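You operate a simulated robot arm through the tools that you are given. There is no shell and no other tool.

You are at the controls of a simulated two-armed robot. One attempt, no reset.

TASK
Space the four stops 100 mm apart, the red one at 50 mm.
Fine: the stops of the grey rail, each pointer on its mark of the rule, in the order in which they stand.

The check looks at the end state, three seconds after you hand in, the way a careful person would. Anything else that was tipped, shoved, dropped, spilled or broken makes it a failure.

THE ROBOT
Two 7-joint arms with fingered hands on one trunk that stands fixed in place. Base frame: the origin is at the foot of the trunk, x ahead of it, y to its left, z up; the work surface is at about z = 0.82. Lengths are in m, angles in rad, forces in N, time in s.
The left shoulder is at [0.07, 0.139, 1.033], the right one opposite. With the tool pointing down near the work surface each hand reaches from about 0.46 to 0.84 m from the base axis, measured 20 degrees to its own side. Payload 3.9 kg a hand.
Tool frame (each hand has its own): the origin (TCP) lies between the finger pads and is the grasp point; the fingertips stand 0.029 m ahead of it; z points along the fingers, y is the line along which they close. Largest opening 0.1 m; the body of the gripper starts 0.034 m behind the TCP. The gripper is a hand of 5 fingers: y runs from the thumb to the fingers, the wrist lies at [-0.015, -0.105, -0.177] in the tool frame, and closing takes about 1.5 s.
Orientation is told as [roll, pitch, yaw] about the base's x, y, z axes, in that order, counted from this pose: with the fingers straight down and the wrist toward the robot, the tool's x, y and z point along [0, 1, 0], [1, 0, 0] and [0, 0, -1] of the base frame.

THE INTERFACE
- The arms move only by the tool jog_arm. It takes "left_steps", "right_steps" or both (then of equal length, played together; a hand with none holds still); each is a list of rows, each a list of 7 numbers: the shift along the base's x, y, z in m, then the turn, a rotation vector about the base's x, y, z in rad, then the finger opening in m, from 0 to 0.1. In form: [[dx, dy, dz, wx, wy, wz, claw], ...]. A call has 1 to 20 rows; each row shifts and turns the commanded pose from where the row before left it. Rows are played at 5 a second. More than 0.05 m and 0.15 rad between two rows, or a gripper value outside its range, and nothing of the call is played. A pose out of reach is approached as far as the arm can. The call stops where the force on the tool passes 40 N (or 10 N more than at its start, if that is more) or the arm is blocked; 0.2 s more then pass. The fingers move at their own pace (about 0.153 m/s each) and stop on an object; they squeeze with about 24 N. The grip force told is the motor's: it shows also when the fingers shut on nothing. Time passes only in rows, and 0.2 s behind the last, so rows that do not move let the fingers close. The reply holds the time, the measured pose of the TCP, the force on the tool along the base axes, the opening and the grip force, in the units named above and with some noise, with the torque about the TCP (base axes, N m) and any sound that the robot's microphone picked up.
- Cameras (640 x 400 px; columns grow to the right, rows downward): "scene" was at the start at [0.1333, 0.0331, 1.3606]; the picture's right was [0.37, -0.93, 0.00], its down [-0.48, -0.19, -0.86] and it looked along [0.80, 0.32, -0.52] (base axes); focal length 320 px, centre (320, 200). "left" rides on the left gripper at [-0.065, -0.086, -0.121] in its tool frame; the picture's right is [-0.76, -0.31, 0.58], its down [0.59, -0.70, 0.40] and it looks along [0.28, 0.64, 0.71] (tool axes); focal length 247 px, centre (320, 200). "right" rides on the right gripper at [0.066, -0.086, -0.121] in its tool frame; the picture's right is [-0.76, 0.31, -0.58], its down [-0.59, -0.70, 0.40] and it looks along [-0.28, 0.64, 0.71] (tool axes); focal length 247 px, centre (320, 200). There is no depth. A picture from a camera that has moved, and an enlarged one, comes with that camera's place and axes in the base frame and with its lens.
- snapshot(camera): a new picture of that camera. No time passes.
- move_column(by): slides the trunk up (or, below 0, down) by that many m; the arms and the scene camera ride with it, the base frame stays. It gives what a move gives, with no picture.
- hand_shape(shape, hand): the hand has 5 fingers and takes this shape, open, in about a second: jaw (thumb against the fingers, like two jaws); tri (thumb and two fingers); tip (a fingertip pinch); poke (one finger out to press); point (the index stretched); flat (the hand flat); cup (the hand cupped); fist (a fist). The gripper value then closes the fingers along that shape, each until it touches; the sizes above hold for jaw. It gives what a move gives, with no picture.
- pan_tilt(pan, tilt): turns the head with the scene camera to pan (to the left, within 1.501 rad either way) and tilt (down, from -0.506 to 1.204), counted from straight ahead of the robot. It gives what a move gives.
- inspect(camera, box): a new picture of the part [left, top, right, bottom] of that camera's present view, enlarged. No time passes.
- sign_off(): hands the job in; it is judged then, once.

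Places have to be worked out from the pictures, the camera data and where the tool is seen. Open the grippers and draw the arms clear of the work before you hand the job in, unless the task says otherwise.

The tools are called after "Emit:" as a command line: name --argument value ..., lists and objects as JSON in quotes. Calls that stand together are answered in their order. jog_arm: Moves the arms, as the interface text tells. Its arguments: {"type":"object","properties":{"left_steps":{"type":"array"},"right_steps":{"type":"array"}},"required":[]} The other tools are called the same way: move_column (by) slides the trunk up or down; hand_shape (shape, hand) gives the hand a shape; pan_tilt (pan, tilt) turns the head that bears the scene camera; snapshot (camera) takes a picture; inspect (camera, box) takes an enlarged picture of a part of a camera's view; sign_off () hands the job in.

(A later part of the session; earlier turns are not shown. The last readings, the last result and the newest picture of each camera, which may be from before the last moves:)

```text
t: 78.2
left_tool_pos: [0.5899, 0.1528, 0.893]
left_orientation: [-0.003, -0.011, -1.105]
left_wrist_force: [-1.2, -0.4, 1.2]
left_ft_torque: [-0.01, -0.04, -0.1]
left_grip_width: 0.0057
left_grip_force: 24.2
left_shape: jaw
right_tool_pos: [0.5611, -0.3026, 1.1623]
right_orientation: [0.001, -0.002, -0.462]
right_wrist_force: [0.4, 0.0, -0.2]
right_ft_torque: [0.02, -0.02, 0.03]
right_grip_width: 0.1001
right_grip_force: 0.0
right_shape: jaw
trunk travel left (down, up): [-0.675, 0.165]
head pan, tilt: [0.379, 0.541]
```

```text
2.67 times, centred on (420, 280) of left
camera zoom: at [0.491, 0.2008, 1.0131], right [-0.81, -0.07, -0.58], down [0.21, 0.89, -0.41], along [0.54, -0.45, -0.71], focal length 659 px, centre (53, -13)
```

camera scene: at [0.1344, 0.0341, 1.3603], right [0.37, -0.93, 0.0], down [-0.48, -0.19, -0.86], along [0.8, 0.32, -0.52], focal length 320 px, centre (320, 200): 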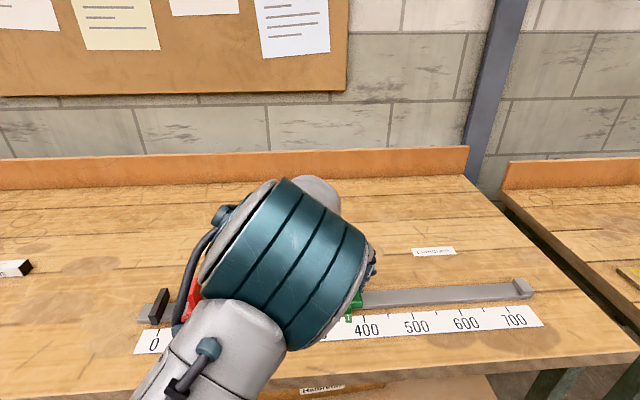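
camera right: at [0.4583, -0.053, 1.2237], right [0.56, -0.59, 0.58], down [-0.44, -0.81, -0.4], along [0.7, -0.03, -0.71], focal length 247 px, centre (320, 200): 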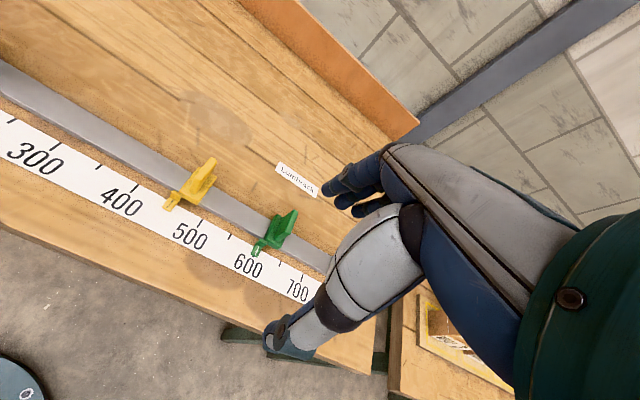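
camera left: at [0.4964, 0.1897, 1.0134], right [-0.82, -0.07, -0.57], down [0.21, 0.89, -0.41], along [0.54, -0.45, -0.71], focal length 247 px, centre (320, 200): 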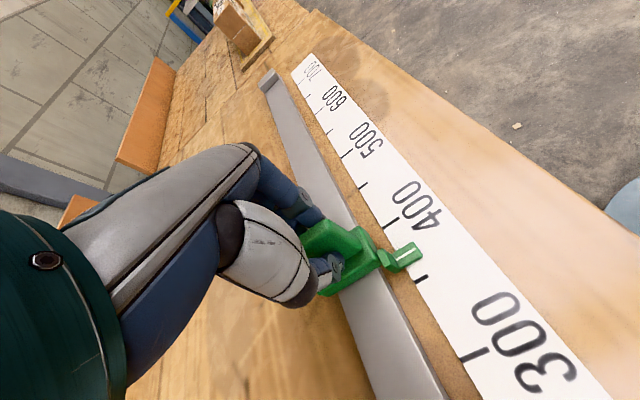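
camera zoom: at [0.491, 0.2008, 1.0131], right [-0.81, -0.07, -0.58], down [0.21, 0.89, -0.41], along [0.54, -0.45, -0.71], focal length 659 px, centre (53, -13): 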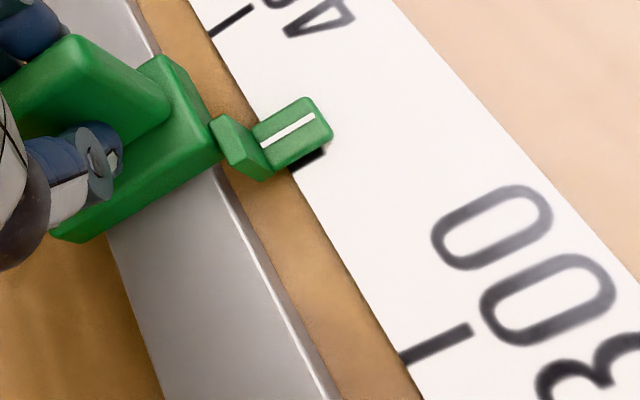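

Unloaded; green reads ≈357 mm. Sliding 7 mm.

Emit:
jog_arm --left_steps '[[-0.0015, 0.0031, 0, 0, 0, 0, 0.0], [-0.0015, 0.0031, 0, 0, 0, 0, 0.0], [0, 0, 0, 0, 0, 0, 0.0], [0, 0, 0, 0, 0, 0, 0.0]]'

Emit:
inspect --camera "left" --box '[340, 205, 500, 355]'

Emit:
snapshot --camera "scene"

```text
t: 79.2
left_tool_pos: [0.5854, 0.1589, 0.8927]
left_orientation: [0.0, -0.011, -1.108]
left_wrist_force: [2.3, 1.1, 7.3]
left_ft_torque: [0.02, -0.14, -0.1]
left_grip_width: 0.0059
left_grip_force: 23.9
left_shape: jaw
right_tool_pos: [0.5609, -0.3021, 1.1612]
right_orientation: [-0.001, -0.003, -0.462]
right_wrist_force: [-0.2, -0.4, -0.1]
right_ft_torque: [-0.01, 0.0, -0.01]
right_grip_width: 0.0998
right_grip_force: 0.0
right_shape: jaw
trunk travel left (down, up): [-0.675, 0.165]
head pan, tilt: [0.379, 0.541]
```

```text
2.67 times, centred on (420, 280) of left
camera zoom: at [0.4875, 0.2068, 1.0126], right [-0.81, -0.07, -0.58], down [0.21, 0.89, -0.41], along [0.54, -0.45, -0.7], focal length 659 px, centre (53, -13)
```

zoom: 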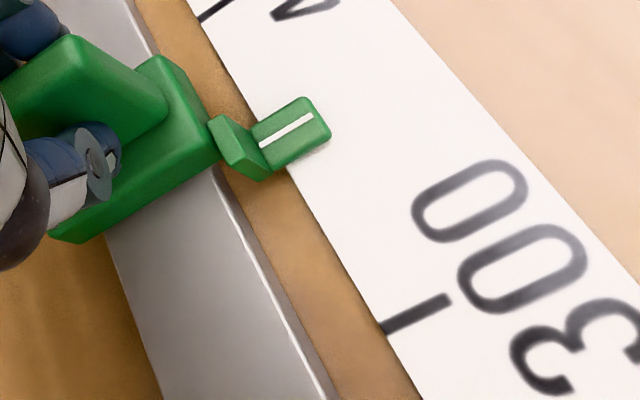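

```text
taken
camera scene: at [0.1328, 0.0329, 1.3607], right [0.37, -0.93, 0.0], down [-0.48, -0.19, -0.86], along [0.8, 0.32, -0.51], focal length 320 px, centre (320, 200)
```

scene: 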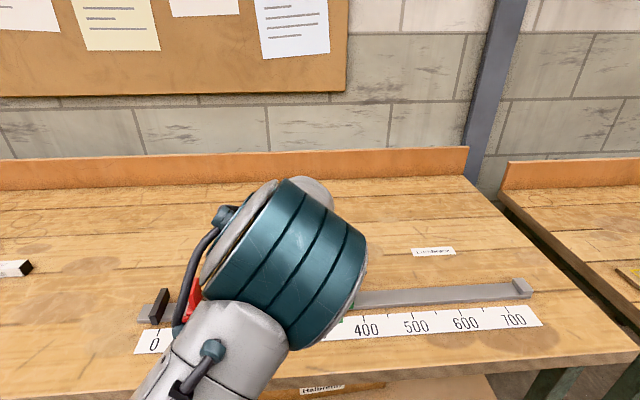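

Green reads ≈350.6 mm. Releasing and rising so I can verify all four from clear views.

Emit:
jog_arm --left_steps '[[0, 0, 0, 0, 0, 0, 0.01], [0, 0, 0, 0, 0, 0, 0.02], [0, 0, 0, 0, 0, 0, 0.035], [0, 0, 0, 0, 0, 0, 0.05], [0, 0, 0, 0, 0, 0, 0.06], [0, 0, 0, 0, 0, 0, 0.06], [0, 0, 0.03, 0, 0, 0, 0.06], [0, 0, 0.03, 0, 0, 0, 0.06], [0, 0, 0.03, 0, 0, 0, 0.06], [0, 0, 0.02, 0, 0, 0, 0.06], [0, 0, 0, 0, 0, 0, 0.06]]'

Emit:
snapshot --camera "left"

Emit:
snapshot --camera "right"

```text
t: 81.8
left_tool_pos: [0.5816, 0.168, 0.9523]
left_orientation: [-0.089, 0.021, -1.096]
left_wrist_force: [-0.2, -0.2, 1.0]
left_ft_torque: [0.01, 0.06, -0.02]
left_grip_width: 0.0598
left_grip_force: 0.0
left_shape: jaw
right_tool_pos: [0.5609, -0.3014, 1.1616]
right_orientation: [0.0, -0.001, -0.462]
right_wrist_force: [-0.2, -1.1, -0.4]
right_ft_torque: [0.0, 0.01, 0.0]
right_grip_width: 0.0997
right_grip_force: 0.0
right_shape: jaw
trunk travel left (down, up): [-0.675, 0.165]
head pan, tilt: [0.379, 0.541]
stopped in row 11 (left hand): the arm was blocked; the commanded pose is now the measured one
```

```text
taken
camera left: at [0.4948, 0.2164, 1.0807], right [-0.86, -0.09, -0.5], down [0.16, 0.89, -0.44], along [0.48, -0.46, -0.75], focal length 247 px, centre (320, 200)
```

left: 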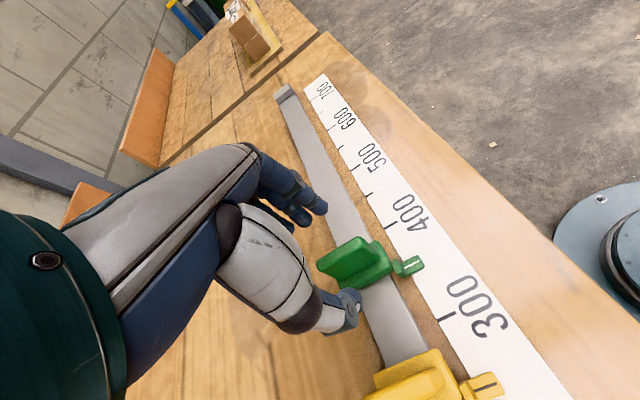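

```text
taken
camera right: at [0.5142, -0.206, 1.283], right [-0.06, -0.81, 0.58], down [-0.89, -0.21, -0.4], along [0.45, -0.54, -0.71], focal length 247 px, centre (320, 200)
```

right: 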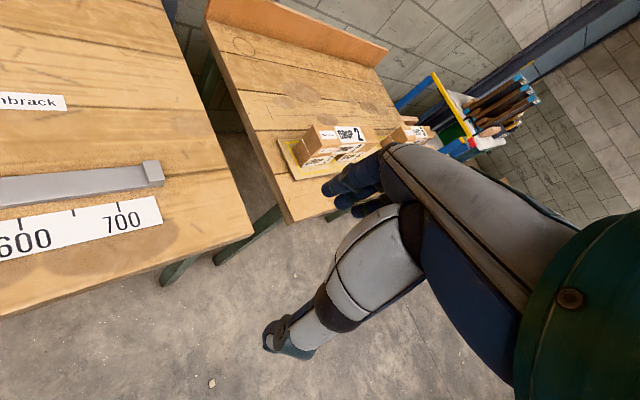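

The lift ended early at z≈0.952 (joint limit), but the fingertips are above the fin. I'll check green was not disturbed and read it now.

Emit:
inspect --camera "left" --box '[330, 210, 490, 340]'

Emit:
inspect --camera "scene" --box '[290, 240, 410, 345]'

```text
3.08 times, centred on (410, 275) of left
camera zoom: at [0.4948, 0.2164, 1.0807], right [-0.86, -0.09, -0.5], down [0.16, 0.89, -0.44], along [0.48, -0.46, -0.75], focal length 760 px, centre (43, -31)
```

zoom: 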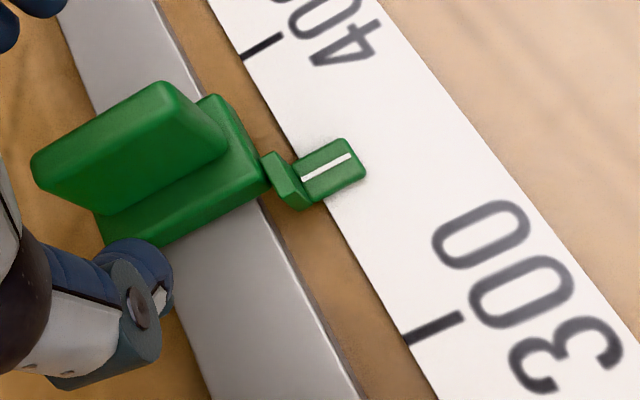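

```text
3.81 times, centred on (350, 292) of scene
camera zoom: at [0.1333, 0.0334, 1.3606], right [0.37, -0.93, 0.0], down [-0.48, -0.19, -0.86], along [0.8, 0.32, -0.52], focal length 1221 px, centre (206, -152)
```

zoom: 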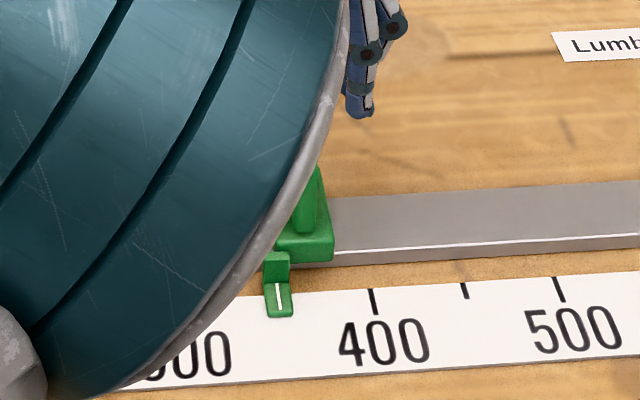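

Green is undisturbed and near 350. Now easing the arm leftward and upward away from its limit, in small steps.

Emit:
jog_arm --left_steps '[[-0.004, 0.009, 0.006, 0, 0, 0, 0.06], [-0.004, 0.009, 0.006, 0, 0, 0, 0.06], [-0.004, 0.009, 0.008, 0, 0, 0, 0.06], [-0.004, 0.009, 0.008, 0, 0, 0, 0.06], [0, 0, 0, 0, 0, 0, 0.06]]'

Emit:
snapshot --camera "left"

Emit:
snapshot --camera "scene"

```text
t: 83.0
left_tool_pos: [0.5658, 0.2022, 0.9813]
left_orientation: [-0.085, 0.025, -1.099]
left_wrist_force: [-0.9, -0.3, 0.1]
left_ft_torque: [-0.03, 0.01, 0.01]
left_grip_width: 0.0595
left_grip_force: 0.0
left_shape: jaw
right_tool_pos: [0.5616, -0.3025, 1.1616]
right_orientation: [0.0, -0.001, -0.464]
right_wrist_force: [0.3, 0.2, 0.1]
right_ft_torque: [-0.01, 0.01, 0.0]
right_grip_width: 0.0997
right_grip_force: 0.1
right_shape: jaw
trunk travel left (down, up): [-0.675, 0.165]
head pan, tilt: [0.379, 0.541]
```

```text
taken
camera left: at [0.4791, 0.2498, 1.1093], right [-0.86, -0.08, -0.5], down [0.17, 0.89, -0.43], along [0.48, -0.45, -0.75], focal length 247 px, centre (320, 200)
```

left: 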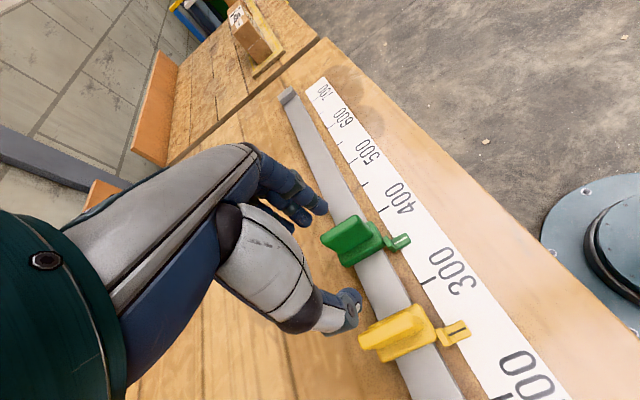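

```text
taken
camera scene: at [0.1335, 0.0329, 1.3605], right [0.37, -0.93, 0.0], down [-0.48, -0.19, -0.86], along [0.8, 0.32, -0.52], focal length 320 px, centre (320, 200)
```

scene: 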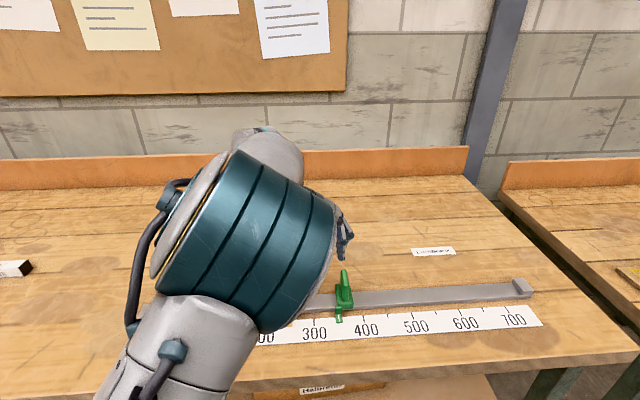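

Free again. Reading green in the head camera now that it is uncovered.

Emit:
inspect --camera "scene" --box '[300, 303, 380, 343]'

Emit:
inspect --camera "scene" --box '[308, 308, 372, 338]'

```text
8.00 times, centred on (340, 323) of scene
camera zoom: at [0.1335, 0.0329, 1.3605], right [0.37, -0.93, 0.0], down [-0.48, -0.19, -0.86], along [0.8, 0.32, -0.52], focal length 2563 px, centre (160, -784)
```

zoom: 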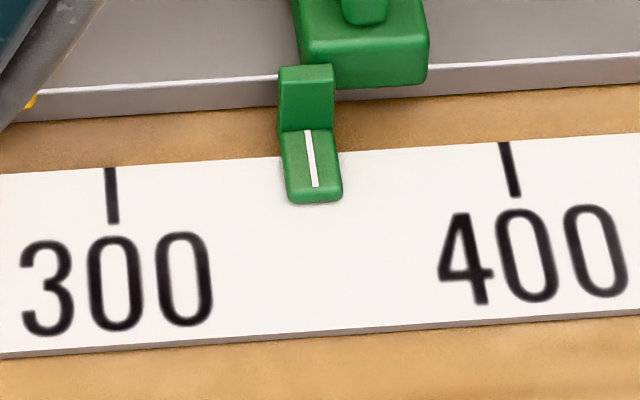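

```text
10.00 times, centred on (340, 323) of scene
camera zoom: at [0.1335, 0.0329, 1.3605], right [0.37, -0.93, 0.0], down [-0.48, -0.19, -0.86], along [0.8, 0.32, -0.52], focal length 3204 px, centre (120, -1030)
```

zoom: 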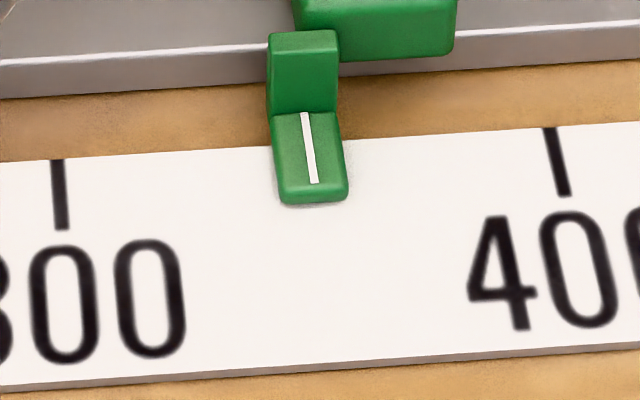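

Green reads 350.0 mm. Next I level the left hand, rise and swing back to the first orientation while moving left, to uncover the rule and later trim red.

Emit:
jog_arm --left_steps '[[-0.006, 0.012, 0.008, 0.004, -0.022, 0, 0.07], [-0.006, 0.012, 0.008, 0.004, -0.022, 0, 0.07], [-0.006, 0.012, 0.008, 0.004, -0.022, 0, 0.07], [-0.006, 0.012, 0.008, 0.004, -0.021, 0, 0.07], [-0.006, 0.012, 0, 0, 0, 0, 0.07], [0, 0, 0, 0, 0, 0, 0.07]]'

Emit:
snapshot --camera "scene"

```text
t: 84.4
left_tool_pos: [0.5356, 0.2595, 1.0146]
left_orientation: [0.0, -0.001, -1.098]
left_wrist_force: [-0.5, 0.0, -0.5]
left_ft_torque: [0.02, -0.02, -0.03]
left_grip_width: 0.0698
left_grip_force: 0.1
left_shape: jaw
right_tool_pos: [0.5616, -0.3019, 1.1618]
right_orientation: [0.0, -0.001, -0.464]
right_wrist_force: [0.0, 0.2, 0.0]
right_ft_torque: [0.04, 0.02, 0.0]
right_grip_width: 0.0998
right_grip_force: 0.0
right_shape: jaw
trunk travel left (down, up): [-0.675, 0.165]
head pan, tilt: [0.379, 0.541]
```

```text
taken
camera scene: at [0.1333, 0.0328, 1.3606], right [0.37, -0.93, 0.0], down [-0.48, -0.19, -0.86], along [0.8, 0.32, -0.52], focal length 320 px, centre (320, 200)
```

scene: 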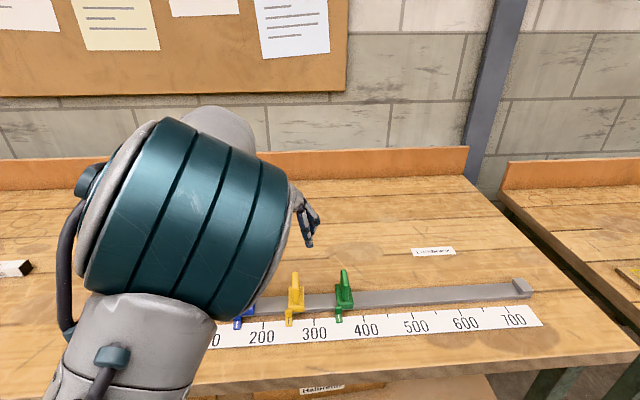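

Yellow is now visible too; I'll read it precisely.

Emit:
inspect --camera "scene" --box '[258, 308, 322, 344]'

Emit:
inspect --camera "scene" --box '[210, 310, 274, 346]'

```text
10.00 times, centred on (290, 326) of scene
camera zoom: at [0.1333, 0.0328, 1.3606], right [0.37, -0.93, 0.0], down [-0.48, -0.19, -0.86], along [0.8, 0.32, -0.52], focal length 3204 px, centre (620, -1060)
```

zoom: 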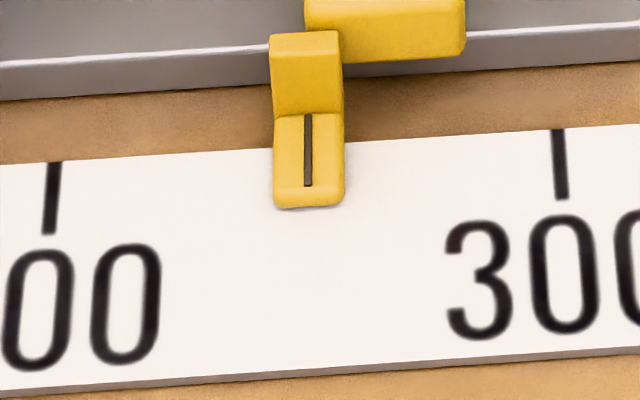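

```text
10.00 times, centred on (242, 328) of scene
camera zoom: at [0.1333, 0.0328, 1.3606], right [0.37, -0.93, 0.0], down [-0.48, -0.19, -0.86], along [0.8, 0.32, -0.52], focal length 3204 px, centre (1100, -1080)
```

zoom: 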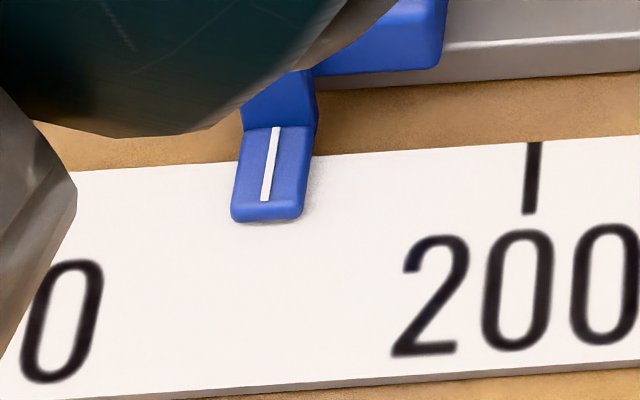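

Yellow ≈250.4, blue ≈150.2, green ≈350.0. Only red (≈51) merits a trim; I'll swing the hand back to the across-rail orientation over the red stop.

Emit:
jog_arm --left_steps '[[-0.008, 0.016, 0, 0, 0, 0.14, 0.08], [-0.008, 0.016, 0, 0, 0, 0.14, 0.08], [-0.008, 0.016, 0, 0, 0, 0.14, 0.08], [-0.008, 0.016, 0, 0, 0, 0.14, 0.08], [-0.008, 0.016, 0, 0, 0, 0.14, 0.08], [-0.008, 0.016, 0, 0, 0, 0.14, 0.08], [-0.008, 0.016, 0, 0, 0, 0.14, 0.08], [-0.008, 0.016, 0, 0, 0, 0.14, 0.08], [-0.008, 0.016, 0, 0, 0, 0.14, 0.08], [-0.008, 0.016, 0, 0, 0, 0.14, 0.08], [-0.004, 0.008, 0, 0, 0, 0.15, 0.08], [0, 0, 0, 0, 0, 0, 0.08], [0, 0, 0, 0, 0, 0, 0.08]]'

Emit:
snapshot --camera "left"

Emit:
snapshot --camera "scene"

```text
t: 87.2
left_tool_pos: [0.4476, 0.4344, 1.0077]
left_orientation: [-0.021, 0.01, 0.464]
left_wrist_force: [0.2, -0.1, -0.7]
left_ft_torque: [0.03, -0.01, 0.02]
left_grip_width: 0.0797
left_grip_force: 0.1
left_shape: jaw
right_tool_pos: [0.5613, -0.3018, 1.1622]
right_orientation: [-0.001, -0.002, -0.463]
right_wrist_force: [-0.5, 0.7, 0.1]
right_ft_torque: [-0.01, -0.01, 0.0]
right_grip_width: 0.1
right_grip_force: 0.1
right_shape: jaw
trunk travel left (down, up): [-0.675, 0.165]
head pan, tilt: [0.379, 0.541]
```

```text
taken
camera left: at [0.4, 0.3386, 1.1312], right [0.06, -0.83, -0.56], down [-0.89, 0.2, -0.4], along [0.45, 0.52, -0.73], focal length 247 px, centre (320, 200)
```

left: 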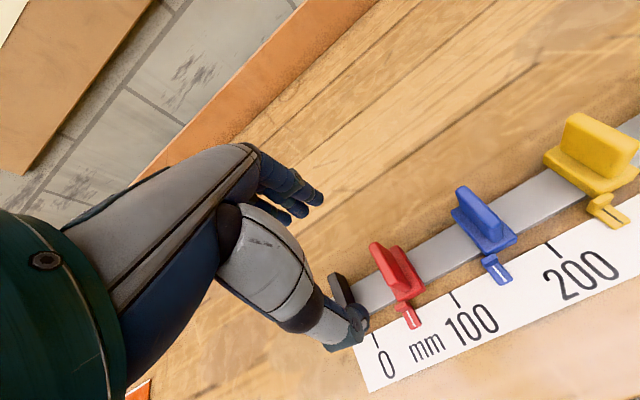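

```text
taken
camera scene: at [0.1333, 0.0331, 1.3606], right [0.37, -0.93, 0.0], down [-0.48, -0.19, -0.86], along [0.8, 0.32, -0.52], focal length 320 px, centre (320, 200)
```

scene: 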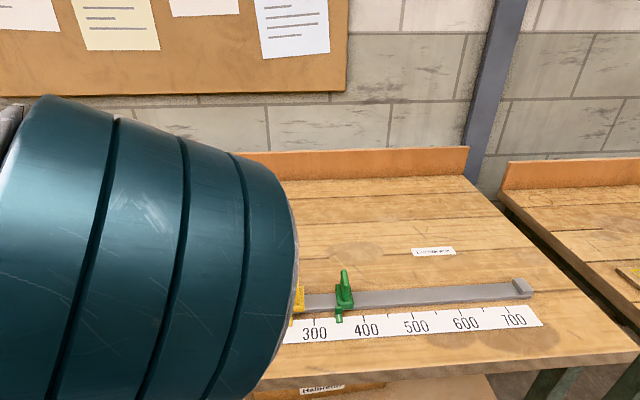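

This view shows red and blue with the ticks 0/100/200; I'll measure both again here.

Emit:
inspect --camera "left" --box '[355, 245, 525, 360]'

Emit:
inspect --camera "left" --box '[430, 215, 600, 330]'

```text
3.48 times, centred on (440, 302) of left
camera zoom: at [0.4, 0.3386, 1.1312], right [0.06, -0.83, -0.56], down [-0.89, 0.2, -0.4], along [0.45, 0.52, -0.73], focal length 859 px, centre (-97, -156)
```

zoom: 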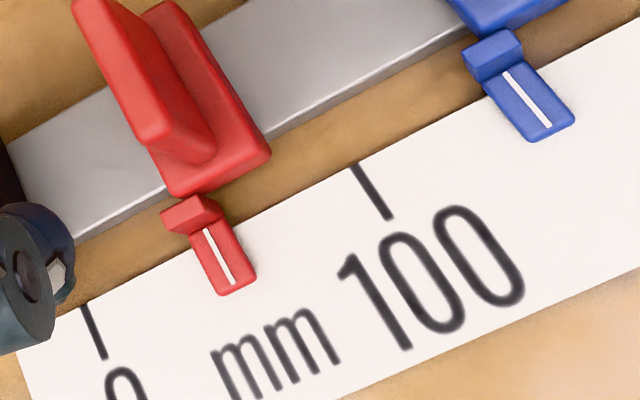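

```text
3.48 times, centred on (515, 272) of left
camera zoom: at [0.4, 0.3386, 1.1312], right [0.06, -0.83, -0.56], down [-0.89, 0.2, -0.4], along [0.45, 0.52, -0.73], focal length 859 px, centre (-358, -52)
```

zoom: 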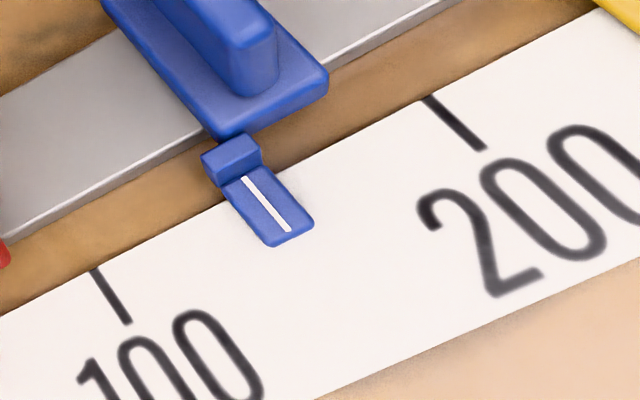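

Consistent readings: red ≈50.9, blue ≈150.0. I'll re-grip red (previous grasp pose [0.4565, 0.4287]) for a ~0.9 mm trim.

Emit:
jog_arm --left_steps '[[0.003, -0.002, -0.025, 0.012, 0, 0, 0.08], [0.003, -0.002, -0.025, 0.011, 0, 0, 0.08], [0.0029, -0.0017, -0.025, 0, 0, 0, 0.08], [0, 0, -0.02, 0, 0, 0, 0.08], [0, 0, -0.0177, 0, 0, 0, 0.08], [0, 0, 0, 0, 0, 0, 0.08], [0, 0, 0, 0, 0, 0, 0.08]]'

Emit:
snapshot --camera "left"

```text
t: 88.8
left_tool_pos: [0.4571, 0.4302, 0.8978]
left_orientation: [-0.012, -0.005, 0.472]
left_wrist_force: [0.2, 0.0, 0.1]
left_ft_torque: [-0.03, -0.03, -0.01]
left_grip_width: 0.0798
left_grip_force: 0.0
left_shape: jaw
right_tool_pos: [0.5614, -0.3023, 1.162]
right_orientation: [-0.001, -0.003, -0.463]
right_wrist_force: [-0.3, -0.8, -0.2]
right_ft_torque: [-0.02, -0.01, -0.01]
right_grip_width: 0.0999
right_grip_force: 0.1
right_shape: jaw
trunk travel left (down, up): [-0.675, 0.165]
head pan, tilt: [0.379, 0.541]
```

```text
taken
camera left: at [0.4088, 0.3319, 1.0189], right [0.08, -0.82, -0.57], down [-0.89, 0.2, -0.41], along [0.45, 0.54, -0.71], focal length 247 px, centre (320, 200)
```

left: 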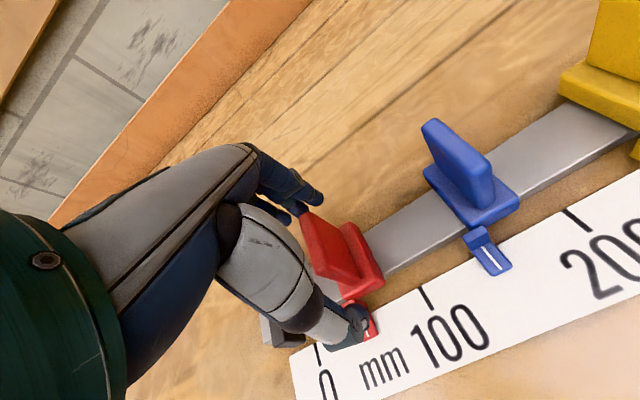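

Positioned around red; closing to grip it as before.

Emit:
jog_arm --left_steps '[[0, 0, 0, 0, 0, 0, 0.065], [0, 0, 0, 0, 0, 0, 0.055], [0, 0, 0, 0, 0, 0, 0.045], [0, 0, 0, 0, 0, 0, 0.035], [0, 0, 0, 0, 0, 0, 0.025], [0, 0, 0, 0, 0, 0, 0.025], [0, 0, 0, 0, 0, 0, 0.025], [0, 0, 0, 0, 0, 0, 0.025]]'

Emit:
inspect --camera "left" --box '[300, 280, 460, 380]'

```text
t: 90.6
left_tool_pos: [0.4545, 0.4299, 0.8951]
left_orientation: [-0.006, 0.002, 0.475]
left_wrist_force: [-4.5, -1.7, 4.1]
left_ft_torque: [-0.06, 0.08, 0.05]
left_grip_width: 0.0271
left_grip_force: 23.8
left_shape: jaw
right_tool_pos: [0.5591, -0.3022, 1.1613]
right_orientation: [0.003, -0.002, -0.463]
right_wrist_force: [0.4, -0.3, -0.2]
right_ft_torque: [0.02, 0.0, 0.01]
right_grip_width: 0.0998
right_grip_force: 0.1
right_shape: jaw
trunk travel left (down, up): [-0.675, 0.165]
head pan, tilt: [0.379, 0.541]
```

```text
4.00 times, centred on (380, 330) of left
camera zoom: at [0.4073, 0.3322, 1.0167], right [0.07, -0.82, -0.57], down [-0.89, 0.2, -0.4], along [0.44, 0.54, -0.72], focal length 988 px, centre (80, -320)
```

zoom: 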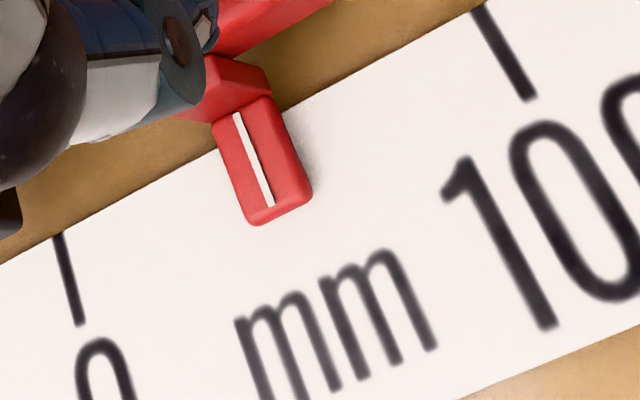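

Gripped; red reads ≈51.0. Nudging 1.5 mm toward zero.

Emit:
jog_arm --left_steps '[[-0.0007, 0.0013, 0, 0, 0, 0, 0.02], [0, 0, 0, 0, 0, 0, 0.02], [0, 0, 0, 0, 0, 0, 0.02], [0, 0, 0, 0, 0, 0, 0.02]]'

Emit:
inspect --camera "left" --box '[300, 280, 460, 380]'

```text
t: 91.6
left_tool_pos: [0.4536, 0.4306, 0.895]
left_orientation: [-0.009, 0.001, 0.475]
left_wrist_force: [-4.4, -3.8, 3.2]
left_ft_torque: [-0.12, 0.09, 0.02]
left_grip_width: 0.0273
left_grip_force: 23.9
left_shape: jaw
right_tool_pos: [0.5585, -0.3023, 1.1622]
right_orientation: [0.002, -0.002, -0.463]
right_wrist_force: [-0.2, 0.2, 0.1]
right_ft_torque: [-0.01, 0.02, 0.02]
right_grip_width: 0.0999
right_grip_force: 0.2
right_shape: jaw
trunk travel left (down, up): [-0.675, 0.165]
head pan, tilt: [0.379, 0.541]
```

```text
4.00 times, centred on (380, 330) of left
camera zoom: at [0.4071, 0.3328, 1.0169], right [0.07, -0.82, -0.57], down [-0.89, 0.2, -0.4], along [0.44, 0.54, -0.72], focal length 988 px, centre (80, -320)
```

zoom: 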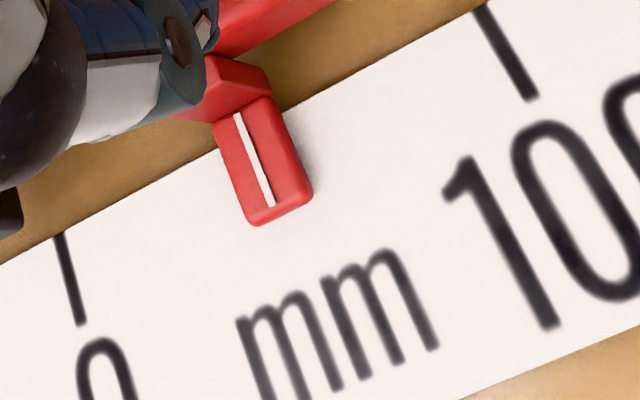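

Stiction held it; adding another 2 mm of command.

Emit:
jog_arm --left_steps '[[-0.0009, 0.0018, 0, 0, 0, 0, 0.02], [0, 0, 0, 0, 0, 0, 0.02], [0, 0, 0, 0, 0, 0, 0.02], [0, 0, 0, 0, 0, 0, 0.02]]'

Emit:
inspect --camera "left" --box '[300, 280, 460, 380]'

```text
t: 92.6
left_tool_pos: [0.4539, 0.4312, 0.895]
left_orientation: [-0.007, 0.002, 0.475]
left_wrist_force: [-4.2, -3.8, 2.5]
left_ft_torque: [-0.13, 0.09, 0.06]
left_grip_width: 0.0273
left_grip_force: 24.3
left_shape: jaw
right_tool_pos: [0.5601, -0.3031, 1.1622]
right_orientation: [0.001, -0.001, -0.462]
right_wrist_force: [0.0, -0.2, 0.7]
right_ft_torque: [0.0, -0.02, -0.01]
right_grip_width: 0.0995
right_grip_force: 0.2
right_shape: jaw
trunk travel left (down, up): [-0.675, 0.165]
head pan, tilt: [0.379, 0.541]
```

```text
4.00 times, centred on (380, 330) of left
camera zoom: at [0.4063, 0.3342, 1.0168], right [0.07, -0.82, -0.57], down [-0.89, 0.2, -0.4], along [0.44, 0.54, -0.72], focal length 988 px, centre (80, -320)
```

zoom: 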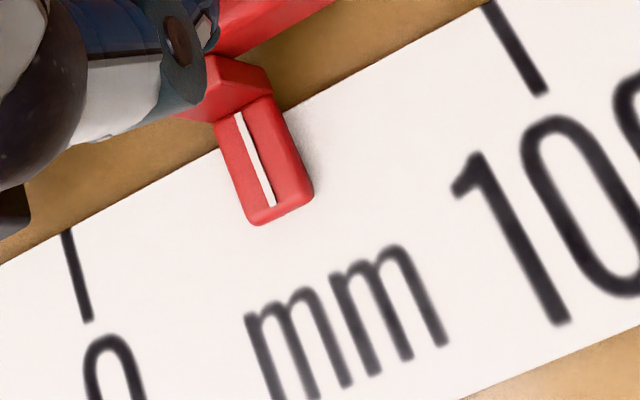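

Now it reads ≈49.1 (slightly past). I'll back off gently by 1.5 mm of command and look.

Emit:
jog_arm --left_steps '[[0.0007, -0.0013, 0, 0, 0, 0, 0.02], [0, 0, 0, 0, 0, 0, 0.02], [0, 0, 0, 0, 0, 0, 0.02], [0, 0, 0, 0, 0, 0, 0.02]]'

Emit:
inspect --camera "left" --box '[300, 280, 460, 380]'

```text
t: 93.6
left_tool_pos: [0.4524, 0.4311, 0.8937]
left_orientation: [-0.012, 0.003, 0.477]
left_wrist_force: [-2.7, -0.7, 9.8]
left_ft_torque: [-0.05, 0.02, 0.05]
left_grip_width: 0.027
left_grip_force: 23.6
left_shape: jaw
right_tool_pos: [0.5593, -0.3029, 1.1621]
right_orientation: [0.003, -0.001, -0.463]
right_wrist_force: [0.6, 0.8, 0.5]
right_ft_torque: [0.03, -0.03, 0.0]
right_grip_width: 0.0998
right_grip_force: 0.0
right_shape: jaw
trunk travel left (down, up): [-0.675, 0.165]
head pan, tilt: [0.379, 0.541]
```

```text
4.00 times, centred on (380, 330) of left
camera zoom: at [0.406, 0.334, 1.0166], right [0.08, -0.82, -0.57], down [-0.89, 0.19, -0.4], along [0.44, 0.54, -0.72], focal length 988 px, centre (80, -320)
```

zoom: 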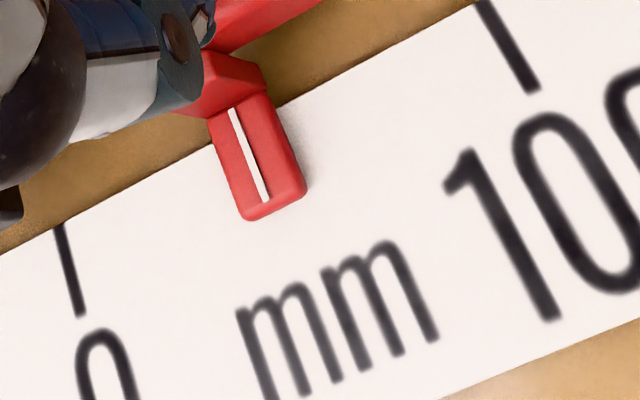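

Only the hand flexed; red still ≈49.2. Adding 1.2 mm more back-off.

Emit:
jog_arm --left_steps '[[0.0005, -0.0011, 0, 0, 0, 0, 0.02], [0, 0, 0, 0, 0, 0, 0.02], [0, 0, 0, 0, 0, 0, 0.02], [0, 0, 0, 0, 0, 0, 0.02]]'

Emit:
inspect --camera "left" --box '[300, 280, 460, 380]'

```text
t: 94.6
left_tool_pos: [0.451, 0.4305, 0.8938]
left_orientation: [-0.019, 0.006, 0.484]
left_wrist_force: [-1.8, -0.6, 17.4]
left_ft_torque: [0.01, -0.19, 0.06]
left_grip_width: 0.0273
left_grip_force: 24.3
left_shape: jaw
right_tool_pos: [0.5597, -0.304, 1.1622]
right_orientation: [0.003, -0.002, -0.462]
right_wrist_force: [-0.1, 0.1, 0.8]
right_ft_torque: [-0.02, -0.03, 0.04]
right_grip_width: 0.0999
right_grip_force: 0.1
right_shape: jaw
trunk travel left (down, up): [-0.675, 0.165]
head pan, tilt: [0.379, 0.541]
```

```text
4.00 times, centred on (380, 330) of left
camera zoom: at [0.4055, 0.3336, 1.0163], right [0.08, -0.82, -0.56], down [-0.89, 0.19, -0.41], along [0.44, 0.54, -0.72], focal length 988 px, centre (80, -320)
```

zoom: 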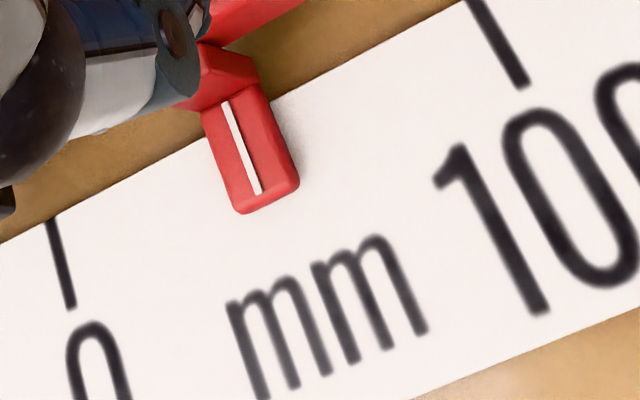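

The hand is flexing rather than sliding cleanly, so I'll release, rise, and re-measure red from the undistorted viewpoint used before.

Emit:
jog_arm --left_steps '[[0, 0, 0.001, 0, 0, 0, 0.03], [0, 0, 0, 0, 0, 0, 0.045], [0, 0, 0, 0, 0, 0, 0.06], [0, 0, 0, 0, 0, 0, 0.08], [0, 0, 0, 0, 0, 0, 0.08], [0, 0, 0, 0, 0, 0, 0.08], [0, 0, 0.03, 0, 0, 0, 0.08], [0, 0, 0.03, 0, 0, 0, 0.08], [0, 0, 0.03, 0, 0, 0, 0.08], [0, 0, 0.02, 0, 0, 0, 0.08], [0, 0, 0, 0, 0, 0, 0.08]]'

Emit:
inspect --camera "left" --box '[355, 245, 525, 360]'

Emit:
snapshot --camera "left"

```text
t: 97.0
left_tool_pos: [0.4573, 0.4294, 1.0073]
left_orientation: [0.002, 0.002, 0.462]
left_wrist_force: [0.5, -0.7, -0.1]
left_ft_torque: [-0.03, 0.0, 0.0]
left_grip_width: 0.0796
left_grip_force: 0.0
left_shape: jaw
right_tool_pos: [0.5616, -0.3013, 1.1615]
right_orientation: [0.001, -0.001, -0.463]
right_wrist_force: [-0.5, -0.1, 0.0]
right_ft_torque: [0.01, 0.01, 0.01]
right_grip_width: 0.0998
right_grip_force: 0.1
right_shape: jaw
trunk travel left (down, up): [-0.675, 0.165]
head pan, tilt: [0.379, 0.541]
```

```text
3.48 times, centred on (440, 302) of left
camera zoom: at [0.4103, 0.3316, 1.1285], right [0.06, -0.81, -0.58], down [-0.89, 0.21, -0.4], along [0.45, 0.54, -0.71], focal length 859 px, centre (-97, -156)
```

zoom: 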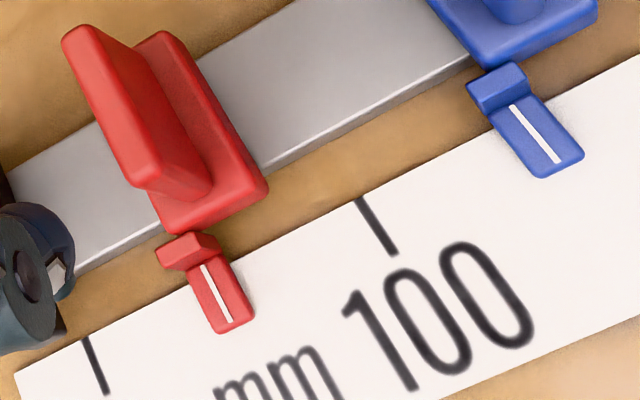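

```text
taken
camera left: at [0.4103, 0.3316, 1.1285], right [0.06, -0.81, -0.58], down [-0.89, 0.21, -0.4], along [0.45, 0.54, -0.71], focal length 247 px, centre (320, 200)
```

left: 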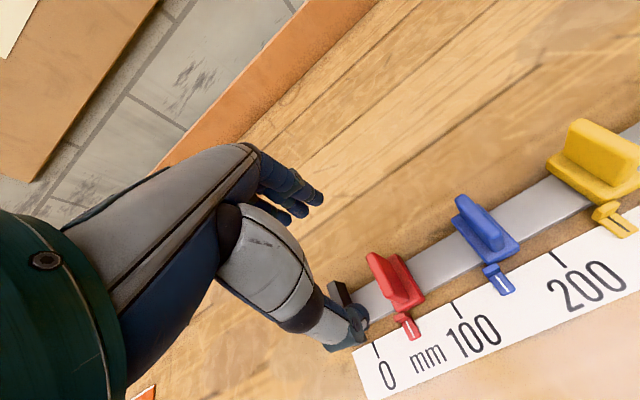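

From the clean view red is ≈49.2 mm. The along-rail grip gave finer control, so I'll turn the hand to that orientation above red for a +0.8 mm correction.

Emit:
jog_arm --left_steps '[[0, 0, 0, 0, 0, -0.14, 0.08], [0, 0, 0, 0, 0, -0.14, 0.08], [0, 0, 0, 0, 0, -0.14, 0.08], [0, 0, 0, 0, 0, -0.14, 0.08], [0, 0, 0, 0, 0, -0.14, 0.08], [0, 0, 0, 0, 0, -0.14, 0.08], [0, 0, 0, 0, 0, -0.145, 0.08], [0, 0, 0, 0, 0, -0.145, 0.08], [0, 0, 0, 0, 0, -0.145, 0.08], [0, 0, 0, 0, 0, -0.145, 0.08], [0, 0, 0, 0, 0, -0.145, 0.08], [0, 0, 0, 0, 0, 0, 0.08], [0, 0, 0, 0, 0, 0, 0.08]]'

Emit:
snapshot --camera "left"

Emit:
snapshot --camera "scene"

```text
t: 99.8
left_tool_pos: [0.4605, 0.4252, 1.0114]
left_orientation: [0.019, -0.01, -1.115]
left_wrist_force: [-0.5, -0.7, 0.5]
left_ft_torque: [0.0, -0.01, 0.03]
left_grip_width: 0.0798
left_grip_force: 0.2
left_shape: jaw
right_tool_pos: [0.5616, -0.302, 1.1626]
right_orientation: [-0.001, -0.002, -0.463]
right_wrist_force: [-0.1, -0.2, 0.0]
right_ft_torque: [-0.02, 0.04, -0.01]
right_grip_width: 0.0998
right_grip_force: 0.1
right_shape: jaw
trunk travel left (down, up): [-0.675, 0.165]
head pan, tilt: [0.379, 0.541]
```

```text
taken
camera left: at [0.3604, 0.4724, 1.1307], right [-0.8, -0.06, -0.59], down [0.23, 0.89, -0.39], along [0.55, -0.45, -0.7], focal length 247 px, centre (320, 200)
```

left: 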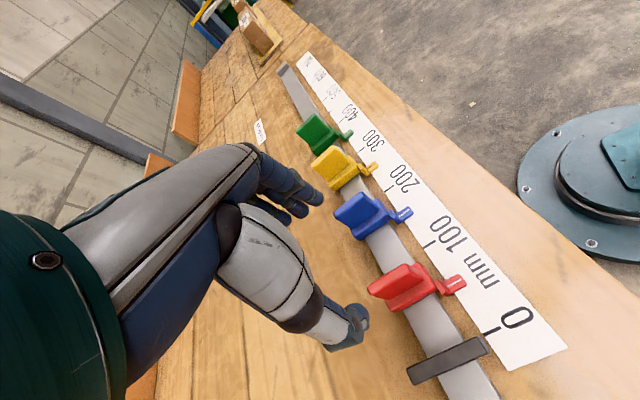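

```text
taken
camera scene: at [0.1335, 0.0332, 1.3605], right [0.37, -0.93, 0.0], down [-0.48, -0.19, -0.86], along [0.8, 0.32, -0.52], focal length 320 px, centre (320, 200)
```

scene: 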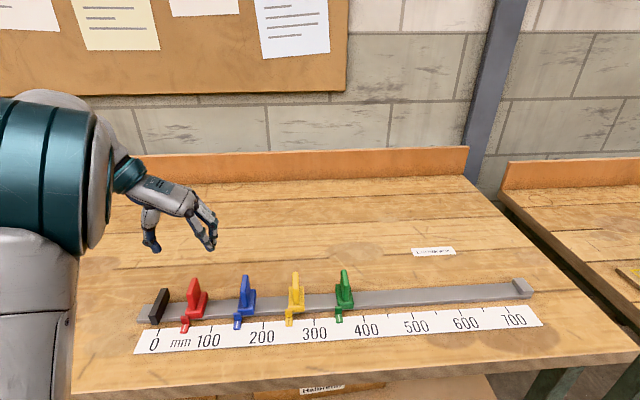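

That orientation reaches, and the head camera sees all four stops. Reading all pointers at high zoom.

Emit:
inspect --camera "scene" --box '[150, 312, 214, 352]'

Emit:
inspect --camera "scene" --box '[205, 310, 269, 350]'

Emit:
inspect --camera "scene" --box '[258, 306, 322, 346]'

Emit:
inspect --camera "scene" --box '[308, 303, 372, 343]'

```text
10.00 times, centred on (182, 332) of scene
camera zoom: at [0.1335, 0.0332, 1.3605], right [0.37, -0.93, 0.0], down [-0.48, -0.19, -0.86], along [0.8, 0.32, -0.52], focal length 3204 px, centre (1700, -1120)
```

zoom: 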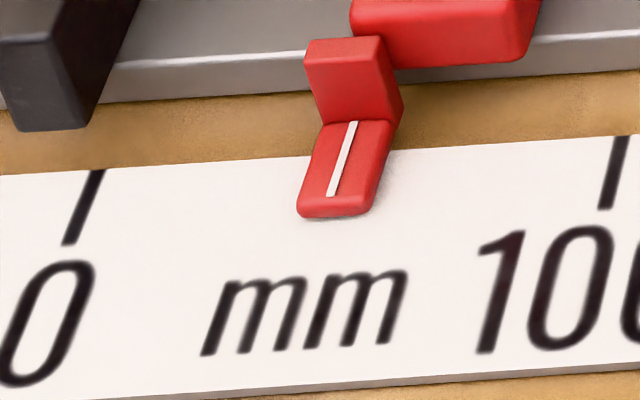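

```text
10.00 times, centred on (237, 330) of scene
camera zoom: at [0.1335, 0.0332, 1.3605], right [0.37, -0.93, 0.0], down [-0.48, -0.19, -0.86], along [0.8, 0.32, -0.52], focal length 3204 px, centre (1150, -1100)
```

zoom: 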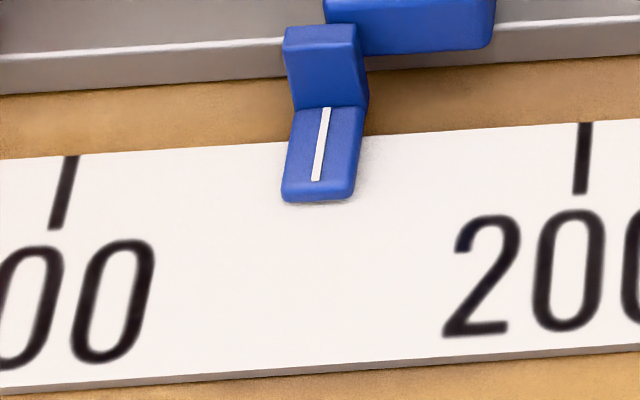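

```text
10.00 times, centred on (290, 326) of scene
camera zoom: at [0.1335, 0.0332, 1.3605], right [0.37, -0.93, 0.0], down [-0.48, -0.19, -0.86], along [0.8, 0.32, -0.52], focal length 3204 px, centre (620, -1060)
```

zoom: 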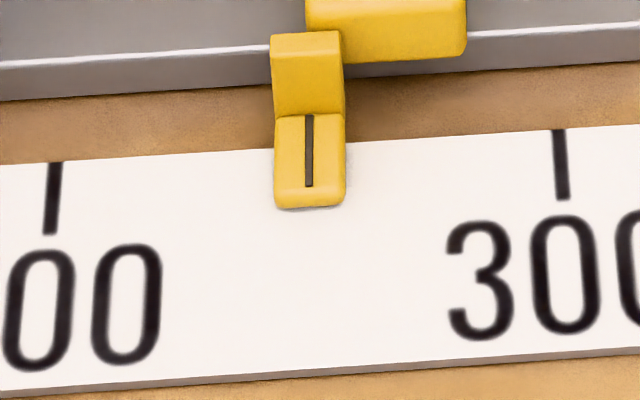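

```text
10.00 times, centred on (340, 323) of scene
camera zoom: at [0.1335, 0.0332, 1.3605], right [0.37, -0.93, 0.0], down [-0.48, -0.19, -0.86], along [0.8, 0.32, -0.52], focal length 3204 px, centre (120, -1030)
```

zoom: 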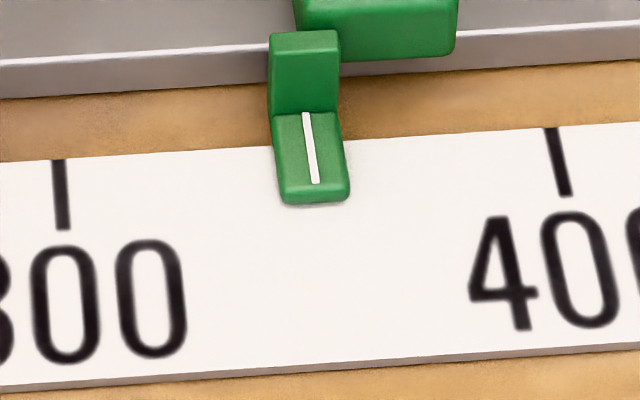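

Head-camera readings: red ≈49.3, blue ≈150.0, yellow ≈250.4, green ≈350.0. Cross-checking red from the left camera, which now sees it from the other side.

Emit:
inspect --camera "left" --box '[380, 225, 540, 345]'

Emit:
inspect --camera "left" --box '[355, 250, 475, 325]'

```text
3.33 times, centred on (460, 285) of left
camera zoom: at [0.3604, 0.4724, 1.1307], right [-0.8, -0.06, -0.59], down [0.23, 0.89, -0.39], along [0.55, -0.45, -0.7], focal length 823 px, centre (-147, -83)
```

zoom: 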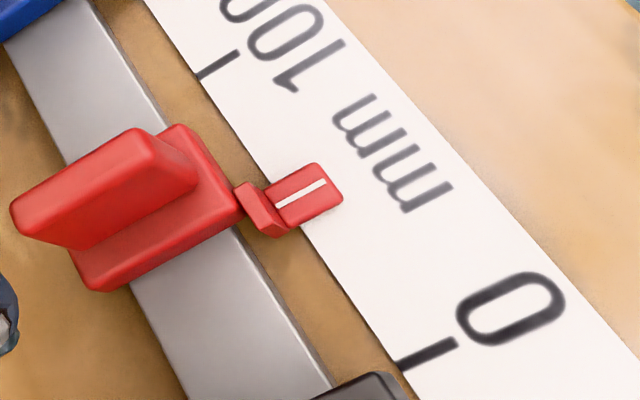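

```text
5.33 times, centred on (415, 288) of left
camera zoom: at [0.3604, 0.4724, 1.1307], right [-0.8, -0.06, -0.59], down [0.23, 0.89, -0.39], along [0.55, -0.45, -0.7], focal length 1317 px, centre (-187, -267)
```

zoom: 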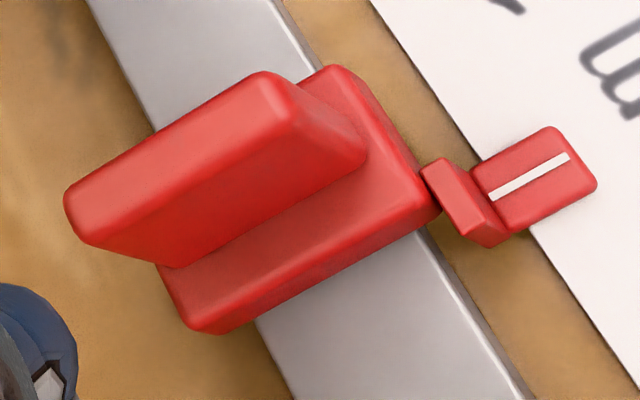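

Combining both views: red ≈49.1, pointer height ≈5.6 mm; the other three are within 0.4 mm. I'll descend on red in the along-rail orientation for a +0.9 mm correction.

Emit:
jog_arm --left_steps '[[-0.0037, 0.0008, -0.02, 0, 0.011, 0, 0.06], [-0.0037, 0.0008, -0.025, 0, 0.01, 0, 0.06], [0, 0, -0.025, 0, 0, 0, 0.06], [0, 0, -0.02, 0, 0, 0, 0.06], [0, 0, 0, 0, 0, 0, 0.06], [0, 0, 0, 0, 0, 0, 0.06]]'

Emit:
snapshot --camera "left"

Emit:
inspect --camera "scene" --box '[110, 210, 260, 350]'

```text
t: 101.2
left_tool_pos: [0.4539, 0.4273, 0.9198]
left_orientation: [0.0, 0.002, -1.114]
left_wrist_force: [0.7, 0.1, -1.0]
left_ft_torque: [0.02, 0.01, -0.01]
left_grip_width: 0.06
left_grip_force: 0.1
left_shape: jaw
right_tool_pos: [0.5616, -0.3009, 1.162]
right_orientation: [0.0, -0.002, -0.461]
right_wrist_force: [0.2, 0.3, -0.1]
right_ft_torque: [0.0, -0.02, 0.01]
right_grip_width: 0.0995
right_grip_force: 0.1
right_shape: jaw
trunk travel left (down, up): [-0.675, 0.165]
head pan, tilt: [0.379, 0.541]
```

```text
taken
camera left: at [0.3561, 0.474, 1.0404], right [-0.81, -0.06, -0.58], down [0.22, 0.89, -0.4], along [0.54, -0.45, -0.71], focal length 247 px, centre (320, 200)
```

left: 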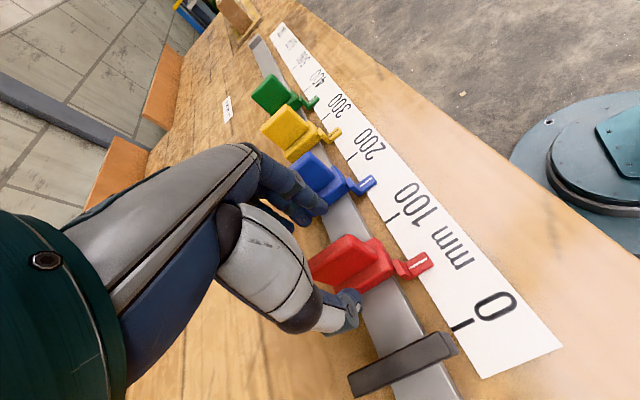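

```text
2.86 times, centred on (185, 280) of scene
camera zoom: at [0.1335, 0.0332, 1.3605], right [0.37, -0.93, 0.0], down [-0.48, -0.19, -0.86], along [0.8, 0.32, -0.52], focal length 916 px, centre (706, -29)
```

zoom: 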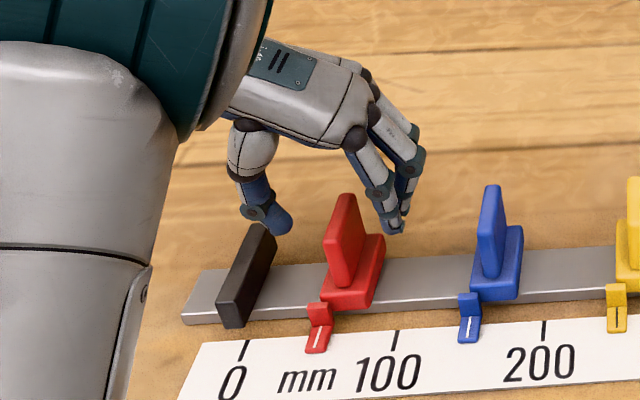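

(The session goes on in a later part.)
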